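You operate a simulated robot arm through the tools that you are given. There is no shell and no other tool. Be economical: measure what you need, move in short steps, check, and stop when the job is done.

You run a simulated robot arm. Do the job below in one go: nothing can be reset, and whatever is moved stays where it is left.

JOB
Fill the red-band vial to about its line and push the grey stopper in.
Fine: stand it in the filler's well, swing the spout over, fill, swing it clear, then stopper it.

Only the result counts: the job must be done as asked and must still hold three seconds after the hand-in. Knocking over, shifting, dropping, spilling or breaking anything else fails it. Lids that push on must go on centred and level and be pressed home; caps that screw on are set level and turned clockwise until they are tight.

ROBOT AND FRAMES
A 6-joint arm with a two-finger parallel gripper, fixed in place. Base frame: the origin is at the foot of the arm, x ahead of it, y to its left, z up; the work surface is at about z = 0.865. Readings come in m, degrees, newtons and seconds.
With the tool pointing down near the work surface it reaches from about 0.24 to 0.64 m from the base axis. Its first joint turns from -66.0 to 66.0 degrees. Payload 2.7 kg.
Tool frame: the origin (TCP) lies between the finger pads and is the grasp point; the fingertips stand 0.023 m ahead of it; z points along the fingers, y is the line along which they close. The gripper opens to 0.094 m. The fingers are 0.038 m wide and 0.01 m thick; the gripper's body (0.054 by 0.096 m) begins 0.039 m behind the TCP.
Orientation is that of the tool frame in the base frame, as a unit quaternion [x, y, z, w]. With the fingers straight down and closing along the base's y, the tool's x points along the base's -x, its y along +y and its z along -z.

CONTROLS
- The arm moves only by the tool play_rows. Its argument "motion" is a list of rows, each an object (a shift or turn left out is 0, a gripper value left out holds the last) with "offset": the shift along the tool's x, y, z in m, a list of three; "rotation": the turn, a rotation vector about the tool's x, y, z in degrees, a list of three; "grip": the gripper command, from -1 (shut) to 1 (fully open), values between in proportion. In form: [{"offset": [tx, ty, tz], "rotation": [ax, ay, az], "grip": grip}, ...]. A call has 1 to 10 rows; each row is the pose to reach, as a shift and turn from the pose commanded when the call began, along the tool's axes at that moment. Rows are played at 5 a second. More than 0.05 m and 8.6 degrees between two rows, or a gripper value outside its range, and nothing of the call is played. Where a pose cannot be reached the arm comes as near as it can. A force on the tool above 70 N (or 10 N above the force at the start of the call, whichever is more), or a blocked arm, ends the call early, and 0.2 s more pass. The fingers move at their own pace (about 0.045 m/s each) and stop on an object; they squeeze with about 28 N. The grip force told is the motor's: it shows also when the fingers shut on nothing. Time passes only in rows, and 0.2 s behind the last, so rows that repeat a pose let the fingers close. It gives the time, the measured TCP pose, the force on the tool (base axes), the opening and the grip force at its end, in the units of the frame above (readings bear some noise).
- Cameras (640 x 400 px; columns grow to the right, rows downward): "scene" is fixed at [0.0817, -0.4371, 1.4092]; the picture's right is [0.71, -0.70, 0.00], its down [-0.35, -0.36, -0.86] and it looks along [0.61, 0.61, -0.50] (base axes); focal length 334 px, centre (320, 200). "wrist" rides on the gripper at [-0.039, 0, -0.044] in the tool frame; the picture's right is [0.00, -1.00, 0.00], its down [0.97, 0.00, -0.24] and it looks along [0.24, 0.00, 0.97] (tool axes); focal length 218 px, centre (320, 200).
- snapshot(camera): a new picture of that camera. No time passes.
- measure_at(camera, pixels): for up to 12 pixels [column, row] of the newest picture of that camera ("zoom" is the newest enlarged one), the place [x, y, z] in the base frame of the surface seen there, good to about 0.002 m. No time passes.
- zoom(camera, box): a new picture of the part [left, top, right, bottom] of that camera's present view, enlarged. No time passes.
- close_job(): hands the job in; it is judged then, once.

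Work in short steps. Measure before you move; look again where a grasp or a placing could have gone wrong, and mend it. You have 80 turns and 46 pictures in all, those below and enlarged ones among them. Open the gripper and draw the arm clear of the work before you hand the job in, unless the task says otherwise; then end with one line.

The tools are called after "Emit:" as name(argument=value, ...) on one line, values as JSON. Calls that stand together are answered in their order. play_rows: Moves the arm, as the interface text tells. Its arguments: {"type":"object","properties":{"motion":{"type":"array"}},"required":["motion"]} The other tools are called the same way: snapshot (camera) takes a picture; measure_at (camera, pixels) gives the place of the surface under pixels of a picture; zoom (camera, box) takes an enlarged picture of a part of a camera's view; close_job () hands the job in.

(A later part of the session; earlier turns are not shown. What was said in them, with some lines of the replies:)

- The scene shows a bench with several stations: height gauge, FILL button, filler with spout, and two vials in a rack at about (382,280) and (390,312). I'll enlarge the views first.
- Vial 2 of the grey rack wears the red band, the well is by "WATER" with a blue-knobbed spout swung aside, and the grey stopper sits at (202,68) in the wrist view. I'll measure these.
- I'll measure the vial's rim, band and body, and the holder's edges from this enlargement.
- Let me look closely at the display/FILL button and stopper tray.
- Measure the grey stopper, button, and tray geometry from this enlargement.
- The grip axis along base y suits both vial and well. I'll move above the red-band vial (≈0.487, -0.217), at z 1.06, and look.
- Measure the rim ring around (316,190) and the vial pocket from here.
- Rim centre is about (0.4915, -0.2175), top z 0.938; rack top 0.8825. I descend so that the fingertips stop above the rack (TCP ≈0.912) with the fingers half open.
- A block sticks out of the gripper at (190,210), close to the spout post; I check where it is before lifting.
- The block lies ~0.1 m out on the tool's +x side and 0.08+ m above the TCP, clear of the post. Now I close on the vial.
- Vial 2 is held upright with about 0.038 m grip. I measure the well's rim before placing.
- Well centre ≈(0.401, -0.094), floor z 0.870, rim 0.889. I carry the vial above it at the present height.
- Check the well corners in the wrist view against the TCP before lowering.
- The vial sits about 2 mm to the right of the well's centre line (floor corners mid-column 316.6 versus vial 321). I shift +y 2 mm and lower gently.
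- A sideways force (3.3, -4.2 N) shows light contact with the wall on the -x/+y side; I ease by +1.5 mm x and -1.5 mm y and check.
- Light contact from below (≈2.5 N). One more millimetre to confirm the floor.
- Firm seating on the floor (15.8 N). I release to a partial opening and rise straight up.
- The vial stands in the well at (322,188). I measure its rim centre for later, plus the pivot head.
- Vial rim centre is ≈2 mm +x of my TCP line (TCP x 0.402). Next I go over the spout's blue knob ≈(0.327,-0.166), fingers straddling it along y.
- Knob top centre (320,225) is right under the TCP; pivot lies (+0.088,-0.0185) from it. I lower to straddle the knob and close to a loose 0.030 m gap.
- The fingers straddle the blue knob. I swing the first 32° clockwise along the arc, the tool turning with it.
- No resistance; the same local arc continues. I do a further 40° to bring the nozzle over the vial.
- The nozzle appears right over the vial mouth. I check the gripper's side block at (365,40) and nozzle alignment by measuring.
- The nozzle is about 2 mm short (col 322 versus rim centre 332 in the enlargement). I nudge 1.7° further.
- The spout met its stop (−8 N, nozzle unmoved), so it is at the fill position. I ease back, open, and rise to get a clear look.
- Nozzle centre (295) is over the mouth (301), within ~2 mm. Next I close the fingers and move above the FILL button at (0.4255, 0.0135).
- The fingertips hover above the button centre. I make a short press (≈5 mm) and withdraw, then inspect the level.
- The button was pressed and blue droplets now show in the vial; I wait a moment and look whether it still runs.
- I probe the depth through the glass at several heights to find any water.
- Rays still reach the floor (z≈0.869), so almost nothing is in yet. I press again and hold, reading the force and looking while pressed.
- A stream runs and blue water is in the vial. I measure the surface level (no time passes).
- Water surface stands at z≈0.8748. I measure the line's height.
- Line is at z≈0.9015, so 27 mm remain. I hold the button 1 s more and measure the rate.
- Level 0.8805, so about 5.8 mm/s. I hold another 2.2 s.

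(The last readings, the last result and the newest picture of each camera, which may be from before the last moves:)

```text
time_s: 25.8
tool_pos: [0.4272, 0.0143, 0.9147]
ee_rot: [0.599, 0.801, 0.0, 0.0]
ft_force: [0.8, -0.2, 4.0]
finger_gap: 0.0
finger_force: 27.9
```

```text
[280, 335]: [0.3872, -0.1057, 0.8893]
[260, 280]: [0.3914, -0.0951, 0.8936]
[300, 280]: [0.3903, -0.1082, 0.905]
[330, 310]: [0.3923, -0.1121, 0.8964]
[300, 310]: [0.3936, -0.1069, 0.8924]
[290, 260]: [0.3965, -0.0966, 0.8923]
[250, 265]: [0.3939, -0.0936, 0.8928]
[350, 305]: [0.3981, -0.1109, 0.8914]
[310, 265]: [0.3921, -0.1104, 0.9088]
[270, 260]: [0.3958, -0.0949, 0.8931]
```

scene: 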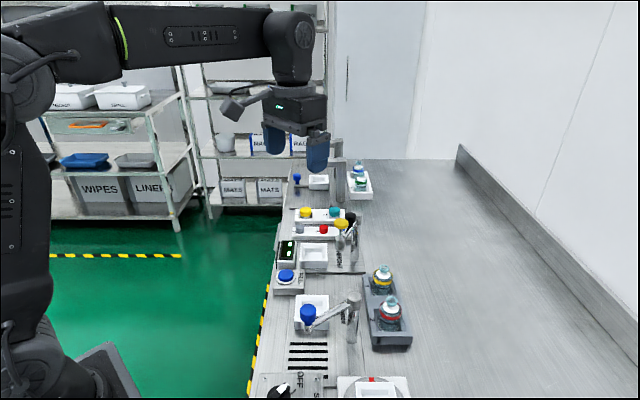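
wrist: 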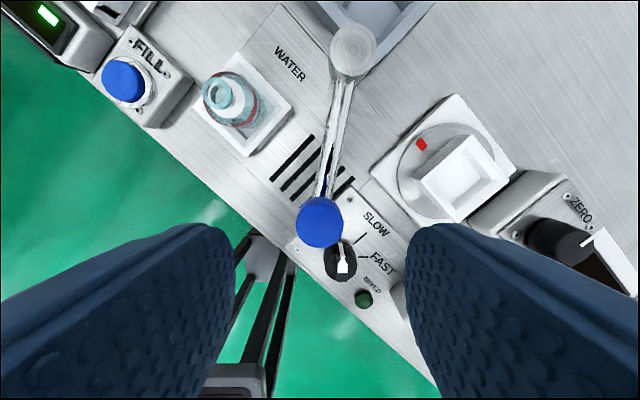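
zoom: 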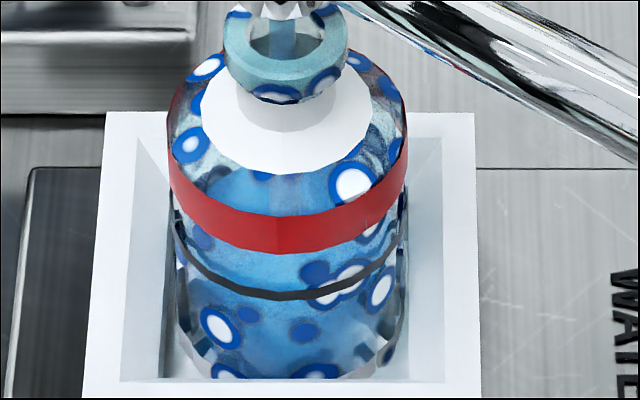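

Level 0.8928; 8.7 mm to go, about 1.5 s. I hold 1.4 s and lift off.

Emit:
play_rows(motion=[{"offset": [0, 0, 0]}, {"offset": [0, 0, 0]}, {"offset": [0, 0, 0]}, {"offset": [0, 0, 0]}, {"offset": [0, 0, 0]}, {"offset": [0, 0, 0]}, {"offset": [0, 0, 0]}, {"offset": [0, 0, -0.025]}, {"offset": [0, 0, -0.05]}, {"offset": [0, 0, -0.05]}])

Emit:
zoom(camera="scene", box=[300, 285, 330, 320])

Emit:
measure_at(camera="zoom", pixels=[[260, 260], [260, 280], [270, 195], [230, 190], [300, 200], [290, 260], [250, 265], [250, 205], [320, 190], [240, 180]])

```text
time_s: 28.0
tool_pos: [0.4279, 0.0143, 0.9651]
ee_rot: [0.599, 0.801, 0.0, 0.0]
ft_force: [-0.4, 1.0, 0.2]
finger_gap: 0.0001
finger_force: 28.1
```

```text
11.43 times, centred on (315, 302) of scene
```

zoom: 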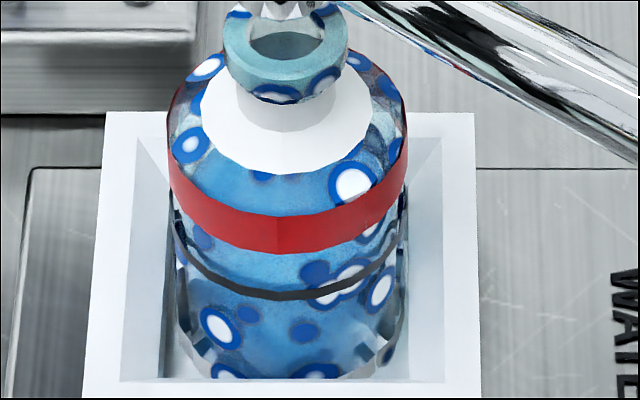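

```text
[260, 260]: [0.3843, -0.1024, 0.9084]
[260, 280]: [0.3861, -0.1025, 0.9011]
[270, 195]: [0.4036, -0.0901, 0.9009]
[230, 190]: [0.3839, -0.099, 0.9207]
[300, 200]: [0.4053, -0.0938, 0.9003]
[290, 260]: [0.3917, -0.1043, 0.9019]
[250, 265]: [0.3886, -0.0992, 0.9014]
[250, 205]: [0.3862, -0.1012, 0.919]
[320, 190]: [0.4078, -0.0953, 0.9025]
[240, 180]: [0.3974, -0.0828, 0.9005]
```

Level is now ≈0.9012, right on the line, and the stream has stopped. I rise and go back over the knob with open fingers, same yaw.

Emit:
play_rows(motion=[{"offset": [0, 0, -0.045]}, {"offset": [0, 0, -0.09]}, {"offset": [0, 0, -0.123], "grip": 0.2}, {"offset": [-0.03, -0.015, -0.123]}, {"offset": [-0.07, -0.035, -0.123]}, {"offset": [-0.0974, -0.0499, -0.123]}, {"offset": [-0.0974, -0.0499, -0.123]}, {"offset": [-0.0974, -0.0499, -0.08]}, {"offset": [-0.0974, -0.0499, -0.043]}, {"offset": [-0.0974, -0.0499, -0.043], "grip": -0.36}])

Emit:
play_rows(motion=[{"offset": [0, 0, 0]}, {"offset": [0, 0, 0]}])

```text
time_s: 30.2
tool_pos: [0.4074, -0.0952, 1.009]
ee_rot: [0.6, 0.8, 0.0, 0.0]
ft_force: [-4.5, -1.2, 1.3]
finger_gap: 0.032
finger_force: 2.6
```

```text
time_s: 30.8
tool_pos: [0.4076, -0.0944, 1.008]
ee_rot: [0.6, 0.8, 0.0, 0.0]
ft_force: [-5.1, -2.7, -1.5]
finger_gap: 0.0327
finger_force: 3.6
```

The fingers hold the knob against its stop. I swing it back 72° counter-clockwise along the same arc.

Emit:
play_rows(motion=[{"offset": [0.0017, -0.0125, 0], "rotation": [0, 0, -8]}, {"offset": [0.0017, -0.0251, 0], "rotation": [0, 0, -16]}, {"offset": [-0.0001, -0.0376, 0], "rotation": [0, 0, -24]}, {"offset": [-0.0036, -0.0497, 0], "rotation": [0, 0, -32]}, {"offset": [-0.0088, -0.0612, 0], "rotation": [0, 0, -40]}, {"offset": [-0.0155, -0.0718, 0], "rotation": [0, 0, -48]}, {"offset": [-0.0236, -0.0814, 0], "rotation": [0, 0, -56]}, {"offset": [-0.033, -0.0898, 0], "rotation": [0, 0, -64]}, {"offset": [-0.0435, -0.0969, 0], "rotation": [0, 0, -72]}, {"offset": [-0.0435, -0.0969, 0], "rotation": [0, 0, -72]}])

```text
time_s: 33.0
tool_pos: [0.3255, -0.1639, 1.0079]
ee_rot: [0.014, 1.0, 0.0, -0.001]
ft_force: [-0.8, -0.1, -0.4]
finger_gap: 0.03
finger_force: 0.0
```

Spout is back at its parked place. I open, rise high and square the yaw.

Emit:
play_rows(motion=[{"grip": 0.1}, {"grip": 0.1}, {"offset": [0, 0, -0.04]}, {"offset": [0, 0, -0.08], "rotation": [0, 0, -1.7]}, {"offset": [0, 0, -0.12], "rotation": [0, 0, -1.7]}, {"offset": [0, 0, -0.162], "rotation": [0, 0, -1.7]}, {"offset": [0, 0, -0.162], "rotation": [0, 0, -1.7]}])

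Emit:
play_rows(motion=[{"offset": [-0.03, 0.036, 0]}, {"offset": [-0.061, 0.074, 0]}, {"offset": [-0.092, 0.111, 0]}, {"offset": [-0.123, 0.149, 0]}, {"offset": [-0.154, 0.186, 0]}, {"offset": [-0.185, 0.223, 0]}, {"offset": [-0.216, 0.261, 0.01]}, {"offset": [-0.24, 0.289, 0.03]}, {"offset": [-0.2477, 0.2985, 0.07]}, {"offset": [-0.2477, 0.2985, 0.11]}])

Emit:
zoom(camera="wrist", box=[220, 100, 420, 260])

```text
time_s: 34.6
tool_pos: [0.3257, -0.1607, 1.1711]
ee_rot: [0.001, 1.0, 0.0, 0.001]
ft_force: [-0.7, -0.1, -0.8]
finger_gap: 0.0516
finger_force: 0.0
```

```text
time_s: 36.8
tool_pos: [0.5714, 0.1343, 1.0607]
ee_rot: [0.0, 1.0, 0.0, 0.001]
ft_force: [0.1, 0.9, -0.5]
finger_gap: 0.0519
finger_force: 0.1
```

```text
2.50 times, centred on (320, 180) of wrist
```

zoom: 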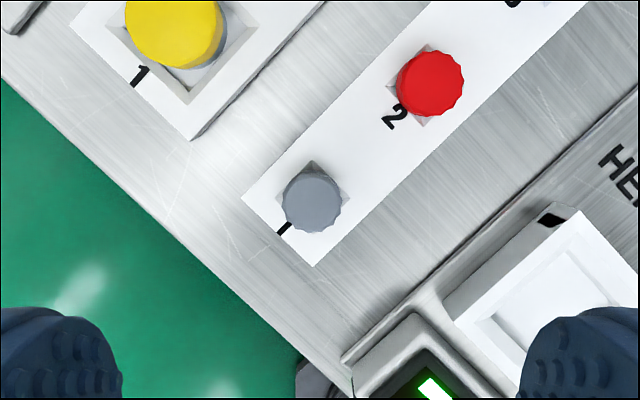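

The grey stopper's top (col 316.8, row 181) lies (+4.7, +3.2) mm from the TCP. I correct and descend until the tips are just above the tray, then grip.

Emit:
play_rows(motion=[{"offset": [-0.0047, 0.0032, 0.04]}, {"offset": [-0.0047, 0.0032, 0.08]}, {"offset": [-0.0047, 0.0032, 0.12]}, {"offset": [-0.0047, 0.0032, 0.145]}, {"offset": [-0.0047, 0.0032, 0.159]}, {"offset": [-0.0047, 0.0032, 0.159]}])

Emit:
play_rows(motion=[{"grip": -1}, {"grip": -1}, {"grip": -1}, {"grip": -1}, {"grip": -1}])

```text
time_s: 38.2
tool_pos: [0.5789, 0.1385, 0.9002]
ee_rot: [0.0, 1.0, 0.001, -0.001]
ft_force: [0.1, 0.0, -0.3]
finger_gap: 0.0515
finger_force: 0.0
```

```text
time_s: 39.4
tool_pos: [0.578, 0.1382, 0.9004]
ee_rot: [0.0, 1.0, -0.001, -0.001]
ft_force: [-0.4, 0.8, -0.5]
finger_gap: 0.0211
finger_force: 28.3
```

The stopper is gripped (gap 0.021). I lift it and carry it over the vial axis, stopping at z≈1.03.

Emit:
play_rows(motion=[{"offset": [0, 0, -0.015]}, {"offset": [0, 0, -0.04]}, {"offset": [0, 0, -0.08]}, {"offset": [0, 0, -0.125]}, {"offset": [0, 0, -0.17]}, {"offset": [0, 0, -0.22]}, {"offset": [0, 0, -0.22]}])

Emit:
play_rows(motion=[{"offset": [0.025, -0.033, 0]}, {"offset": [0.054, -0.071, 0]}, {"offset": [0.083, -0.11, 0]}, {"offset": [0.112, -0.148, 0]}, {"offset": [0.141, -0.186, 0]}, {"offset": [0.165, -0.217, 0.01]}, {"offset": [0.1749, -0.2305, 0.04]}, {"offset": [0.1749, -0.2305, 0.07]}, {"offset": [0.1749, -0.2305, 0.09]}, {"offset": [0.1749, -0.2305, 0.09]}])

Emit:
snapshot(camera="wrist")

```text
time_s: 41.0
tool_pos: [0.5788, 0.1372, 1.1213]
ee_rot: [0.0, 1.0, 0.0, 0.0]
ft_force: [0.8, 0.1, 0.5]
finger_gap: 0.0215
finger_force: 27.5
```

```text
time_s: 43.2
tool_pos: [0.4017, -0.0927, 1.0301]
ee_rot: [0.0, 1.0, 0.0, 0.0]
ft_force: [0.1, -0.2, 0.3]
finger_gap: 0.0214
finger_force: 28.2
```

```text
4 pictures are left
```

wrist: 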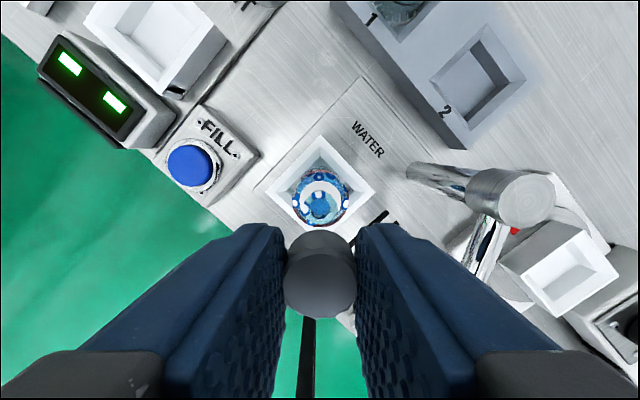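

I enlarge to compare the stopper's disc with the vial mouth below.

Emit:
zoom(camera="wrist", box=[240, 150, 400, 330])

Emit:
measure_at(camera="wrist", pixels=[[320, 194], [320, 198], [320, 211], [320, 216], [307, 206], [334, 206], [320, 240], [320, 255], [320, 290], [320, 312], [300, 280], [340, 280]])

```text
2.22 times, centred on (320, 240) of wrist
```

zoom: 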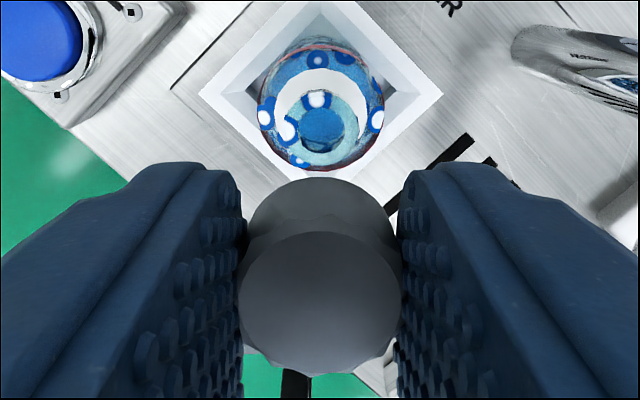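

```text
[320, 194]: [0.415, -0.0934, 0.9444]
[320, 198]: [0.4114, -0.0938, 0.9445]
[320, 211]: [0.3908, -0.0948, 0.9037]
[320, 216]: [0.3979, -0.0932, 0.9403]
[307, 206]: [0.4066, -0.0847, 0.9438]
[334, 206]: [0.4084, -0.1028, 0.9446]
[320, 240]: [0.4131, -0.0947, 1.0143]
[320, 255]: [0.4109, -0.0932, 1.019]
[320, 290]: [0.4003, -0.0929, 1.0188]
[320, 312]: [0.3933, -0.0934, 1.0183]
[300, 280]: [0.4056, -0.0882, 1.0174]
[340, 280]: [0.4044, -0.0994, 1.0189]
```

Stopper centre is ~1.3 mm -x of the TCP and the mouth ~1.6 mm +x, so I shift +2.9 mm in x, then lower to just above the rim and look from the side.

Emit:
play_rows(motion=[{"offset": [-0.0029, -0.0003, 0.015]}, {"offset": [-0.0029, -0.0003, 0.035]}, {"offset": [-0.0029, -0.0003, 0.046]}, {"offset": [-0.0029, -0.0003, 0.046]}])

Emit:
zoom(camera="scene", box=[285, 255, 345, 315])

```text
time_s: 44.2
tool_pos: [0.4064, -0.0906, 0.9846]
ee_rot: [0.0, 1.0, 0.0, 0.0]
ft_force: [0.4, -0.4, 0.0]
finger_gap: 0.0217
finger_force: 28.3
```

```text
6.67 times, centred on (315, 285) of scene
```

zoom: 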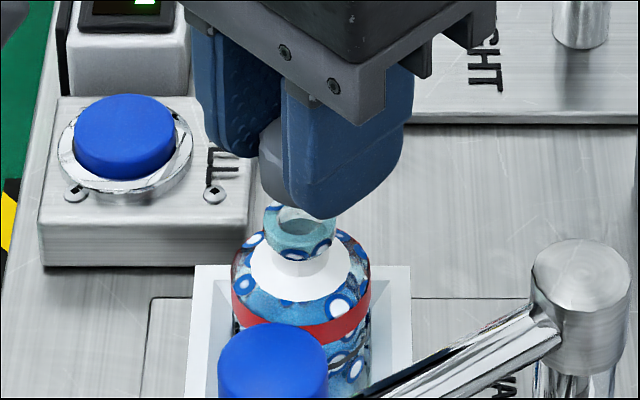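

From the side, the stopper (centre ≈296.5) versus rim (300.5) is ~1 mm left; I correct (+0.5,-0.6 mm) and lower in small steps watching force.

Emit:
play_rows(motion=[{"offset": [-0.0005, -0.0006, 0.003]}, {"offset": [-0.0005, -0.0006, 0.006]}, {"offset": [-0.0005, -0.0006, 0.009]}, {"offset": [-0.0005, -0.0006, 0.012]}, {"offset": [-0.0005, -0.0006, 0.014]}])

```text
time_s: 45.4
tool_pos: [0.4055, -0.0927, 0.972]
ee_rot: [0.0, 1.0, 0.0, 0.0]
ft_force: [-0.6, 0.6, 6.1]
finger_gap: 0.0216
finger_force: 27.3
```

Contact of 6 N at TCP 0.972. I continue 2 mm more.

Emit:
play_rows(motion=[{"offset": [0, 0, 0.001]}, {"offset": [0, 0, 0.002]}])

```text
time_s: 46.0
tool_pos: [0.4073, -0.0921, 0.9709]
ee_rot: [-0.001, 1.0, -0.001, 0.002]
ft_force: [-9.3, 1.9, 28.7]
finger_gap: 0.0214
finger_force: 28.1
```

28.7 N up and -9.3 N in x: the stopper sits a bit too far +x. I back up 2 mm, shift -1.5 mm x, and lower again.

Emit:
play_rows(motion=[{"offset": [0, 0, -0.002]}, {"offset": [0.0015, 0, -0.002]}, {"offset": [0.0015, 0, 0]}])

```text
time_s: 46.8
tool_pos: [0.4064, -0.0933, 0.9712]
ee_rot: [0.0, 1.0, 0.0, 0.001]
ft_force: [-3.1, 2.6, 23.9]
finger_gap: 0.0215
finger_force: 27.5
```

Lateral forces dropped (-3.1, 2.6). I shift slightly more (-0.6 x, +0.6 y) and push 2 mm.

Emit:
play_rows(motion=[{"offset": [0.0006, 0.0006, 0]}, {"offset": [0.0006, 0.0006, 0.001]}, {"offset": [0.0006, 0.0006, 0.002]}])

```text
time_s: 47.6
tool_pos: [0.4062, -0.0919, 0.9713]
ee_rot: [-0.001, 1.0, 0.0, 0.004]
ft_force: [-3.3, 2.0, 40.4]
finger_gap: 0.0215
finger_force: 28.2
```

It no longer sinks at 40 N. I look at the stopper/rim contact.

Emit:
zoom(camera="scene", box=[293, 265, 333, 305])

Emit:
measure_at(camera="zoom", pixels=[[240, 150], [240, 165], [250, 180], [260, 190], [270, 200], [245, 140], [290, 225], [270, 215], [330, 225], [235, 130]])

```text
10.00 times, centred on (313, 285) of scene
```

zoom: 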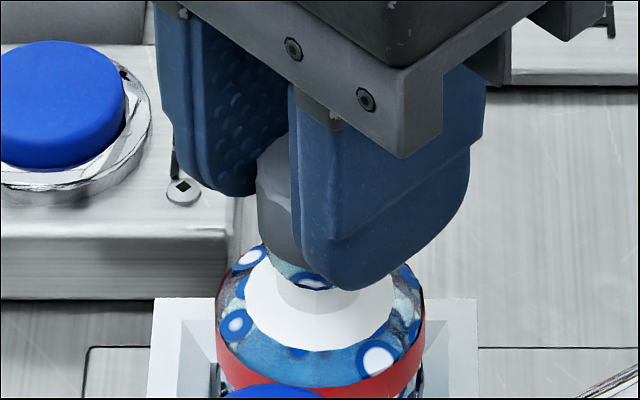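

```text
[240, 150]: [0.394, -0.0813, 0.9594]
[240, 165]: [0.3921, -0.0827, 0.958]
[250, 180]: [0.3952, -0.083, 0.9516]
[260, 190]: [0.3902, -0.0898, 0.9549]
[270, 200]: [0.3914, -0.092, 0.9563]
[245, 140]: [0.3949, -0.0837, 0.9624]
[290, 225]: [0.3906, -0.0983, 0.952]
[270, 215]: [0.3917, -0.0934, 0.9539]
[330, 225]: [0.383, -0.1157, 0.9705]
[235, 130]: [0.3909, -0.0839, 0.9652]
```

The cap bottom now sits about at/below the rim top, well centred. I press harder while still holding it level.

Emit:
play_rows(motion=[{"offset": [0, 0, 0.001]}, {"offset": [0, 0, 0.002]}, {"offset": [0, 0, 0.002]}])

```text
time_s: 48.4
tool_pos: [0.406, -0.0918, 0.9687]
ee_rot: [-0.001, 1.0, -0.001, 0.006]
ft_force: [-1.6, -1.1, 40.8]
finger_gap: 0.0214
finger_force: 28.6
```

Force plateaued at ~41 N (grip may be slipping), so I release, rise, close the fingers above and press from the top.

Emit:
play_rows(motion=[{"offset": [0, 0, -0.004]}, {"offset": [0, 0, -0.004], "grip": -0.3}, {"offset": [0, 0, -0.004], "grip": 0.1}, {"offset": [0, 0, -0.004], "grip": 0.1}, {"offset": [0, 0, -0.03]}, {"offset": [0, 0, -0.05]}, {"offset": [0, 0, -0.05]}])

Emit:
zoom(camera="wrist", box=[240, 130, 400, 260])

Emit:
measure_at(camera="zoom", pixels=[[320, 190], [300, 200], [340, 200], [320, 220], [320, 240], [320, 260], [300, 230], [340, 230], [320, 170], [320, 280]])

```text
time_s: 50.0
tool_pos: [0.4043, -0.0916, 1.0152]
ee_rot: [0.0, 1.0, 0.0, 0.0]
ft_force: [0.1, 0.0, -0.3]
finger_gap: 0.0518
finger_force: 0.1
```

```text
3.08 times, centred on (320, 195) of wrist
```

zoom: 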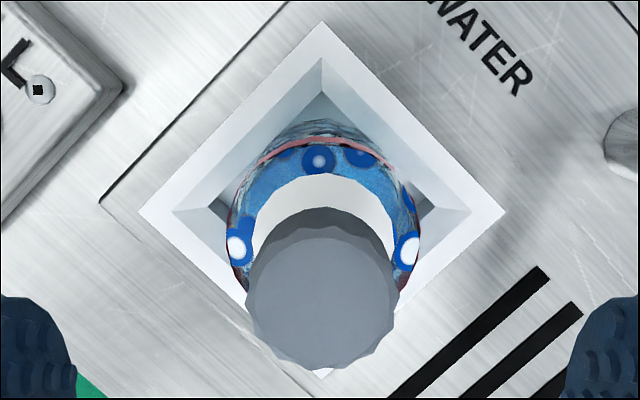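

```text
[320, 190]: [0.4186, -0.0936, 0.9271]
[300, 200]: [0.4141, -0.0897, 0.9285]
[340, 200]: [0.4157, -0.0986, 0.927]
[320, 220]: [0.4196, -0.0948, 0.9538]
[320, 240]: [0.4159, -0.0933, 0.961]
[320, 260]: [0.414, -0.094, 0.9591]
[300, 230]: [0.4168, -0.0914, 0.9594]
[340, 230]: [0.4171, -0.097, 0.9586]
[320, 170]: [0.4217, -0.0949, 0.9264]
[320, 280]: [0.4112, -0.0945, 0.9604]
```

The stopper stands level and centred, top z≈0.960. I close the fingers and press on its top, tracking height versus force.

Emit:
play_rows(motion=[{"offset": [-0.0008, -0.0005, 0], "grip": -1}, {"offset": [-0.0008, -0.0005, 0]}, {"offset": [-0.0008, -0.0005, 0]}, {"offset": [-0.0008, -0.0005, 0.015]}, {"offset": [-0.0008, -0.0005, 0.027]}, {"offset": [-0.0008, -0.0005, 0.032]}, {"offset": [-0.0008, -0.0005, 0.034]}])

```text
time_s: 51.6
tool_pos: [0.4066, -0.0929, 0.9823]
ee_rot: [-0.001, 1.0, -0.001, 0.002]
ft_force: [-2.1, 0.0, 20.2]
finger_gap: 0.0
finger_force: 28.3
```

Contact at TCP 0.982 (top ≈0.959) with 20 N. I press further in small steps.

Emit:
play_rows(motion=[{"offset": [0, 0, 0.001]}, {"offset": [0, 0, 0.002]}, {"offset": [0, 0, 0.003]}])

```text
time_s: 52.4
tool_pos: [0.4085, -0.0931, 0.9817]
ee_rot: [0.0, 1.0, -0.001, 0.005]
ft_force: [-8.3, -0.5, 49.2]
finger_gap: 0.0001
finger_force: 28.0
```

Still firm at 49 N with a little side drift in +x; I take out the drift and press toward 65 N.

Emit:
play_rows(motion=[{"offset": [0.001, 0, 0.001]}, {"offset": [0.0015, 0, 0.002]}, {"offset": [0.0015, 0, 0.003]}, {"offset": [0.0015, 0, 0.003]}])

```text
time_s: 53.4
tool_pos: [0.406, -0.0936, 0.9817]
ee_rot: [0.0, 1.0, 0.0, 0.009]
ft_force: [-8.9, -0.9, 64.1]
finger_gap: 0.0
finger_force: 28.6
```

The stopper no longer yields at 64 N and its flange is at rim height, so it is pressed home. I lift off and retract well clear, opening the gripper.

Emit:
play_rows(motion=[{"offset": [0.0015, 0, -0.006]}, {"offset": [0.0015, 0, -0.03]}, {"offset": [0.0015, 0, -0.07]}, {"offset": [0.0015, 0, -0.11]}, {"offset": [0.0015, 0, -0.15]}, {"offset": [0.0015, 0, -0.19], "grip": 0.5}, {"offset": [0.0015, 0.04, -0.2]}, {"offset": [0.0015, 0.08, -0.2]}, {"offset": [0.0015, 0.08, -0.2]}])

Emit:
zoom(camera="scene", box=[290, 265, 340, 325])

```text
time_s: 55.4
tool_pos: [0.4026, -0.012, 1.1736]
ee_rot: [0.0, 1.0, 0.0, 0.0]
ft_force: [0.6, 0.2, -0.2]
finger_gap: 0.0705
finger_force: 0.0
```

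```text
refused: no pictures are left
```

No pictures remain; I try a depth probe along the stopper/neck columns to check its height.

Emit:
measure_at(camera="scene", pixels=[[313, 274], [313, 277], [313, 280], [313, 283], [313, 286], [313, 288], [313, 290], [313, 292], [313, 294], [313, 296], [307, 286], [319, 286]])

Emit:
measure_at(camera="zoom", pixels=[[322, 209], [322, 213], [322, 217], [322, 221], [322, 225], [322, 229], [322, 233], [322, 300], [260, 300], [385, 300], [320, 360], [322, 205]])

```text
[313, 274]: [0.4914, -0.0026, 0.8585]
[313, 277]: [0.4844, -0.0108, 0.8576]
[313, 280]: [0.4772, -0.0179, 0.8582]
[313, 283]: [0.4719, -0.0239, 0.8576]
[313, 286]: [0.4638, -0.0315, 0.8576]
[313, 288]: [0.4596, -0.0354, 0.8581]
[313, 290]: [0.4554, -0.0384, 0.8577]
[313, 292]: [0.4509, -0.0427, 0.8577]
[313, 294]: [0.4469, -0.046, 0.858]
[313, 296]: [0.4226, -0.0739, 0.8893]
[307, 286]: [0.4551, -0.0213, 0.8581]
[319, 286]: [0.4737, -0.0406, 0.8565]
```

```text
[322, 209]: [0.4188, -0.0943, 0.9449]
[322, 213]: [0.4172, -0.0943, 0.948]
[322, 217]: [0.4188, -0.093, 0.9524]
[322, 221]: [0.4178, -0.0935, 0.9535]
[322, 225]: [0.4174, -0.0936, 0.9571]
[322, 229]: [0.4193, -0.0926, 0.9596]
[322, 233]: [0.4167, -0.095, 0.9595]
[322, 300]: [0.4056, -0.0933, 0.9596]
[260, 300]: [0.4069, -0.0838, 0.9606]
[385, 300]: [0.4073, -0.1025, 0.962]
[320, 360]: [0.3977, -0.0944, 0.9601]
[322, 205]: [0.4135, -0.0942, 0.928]
```

The stored depth shows the stopper's side running down to z≈0.945, which is the rim height. Its top is level at 0.960 and centred on the vial, and it held at 64 N, so it is seated. The arm is clear and the gripper open, so I hand in.

Emit:
close_job()

```text
The job is handed in.
```

I filled the red-band vial to about its line, swung the spout clear and pushed the grey stopper in. It held at 64 N with its rim contact at the right height, but I had no pictures left to check it after the final press.
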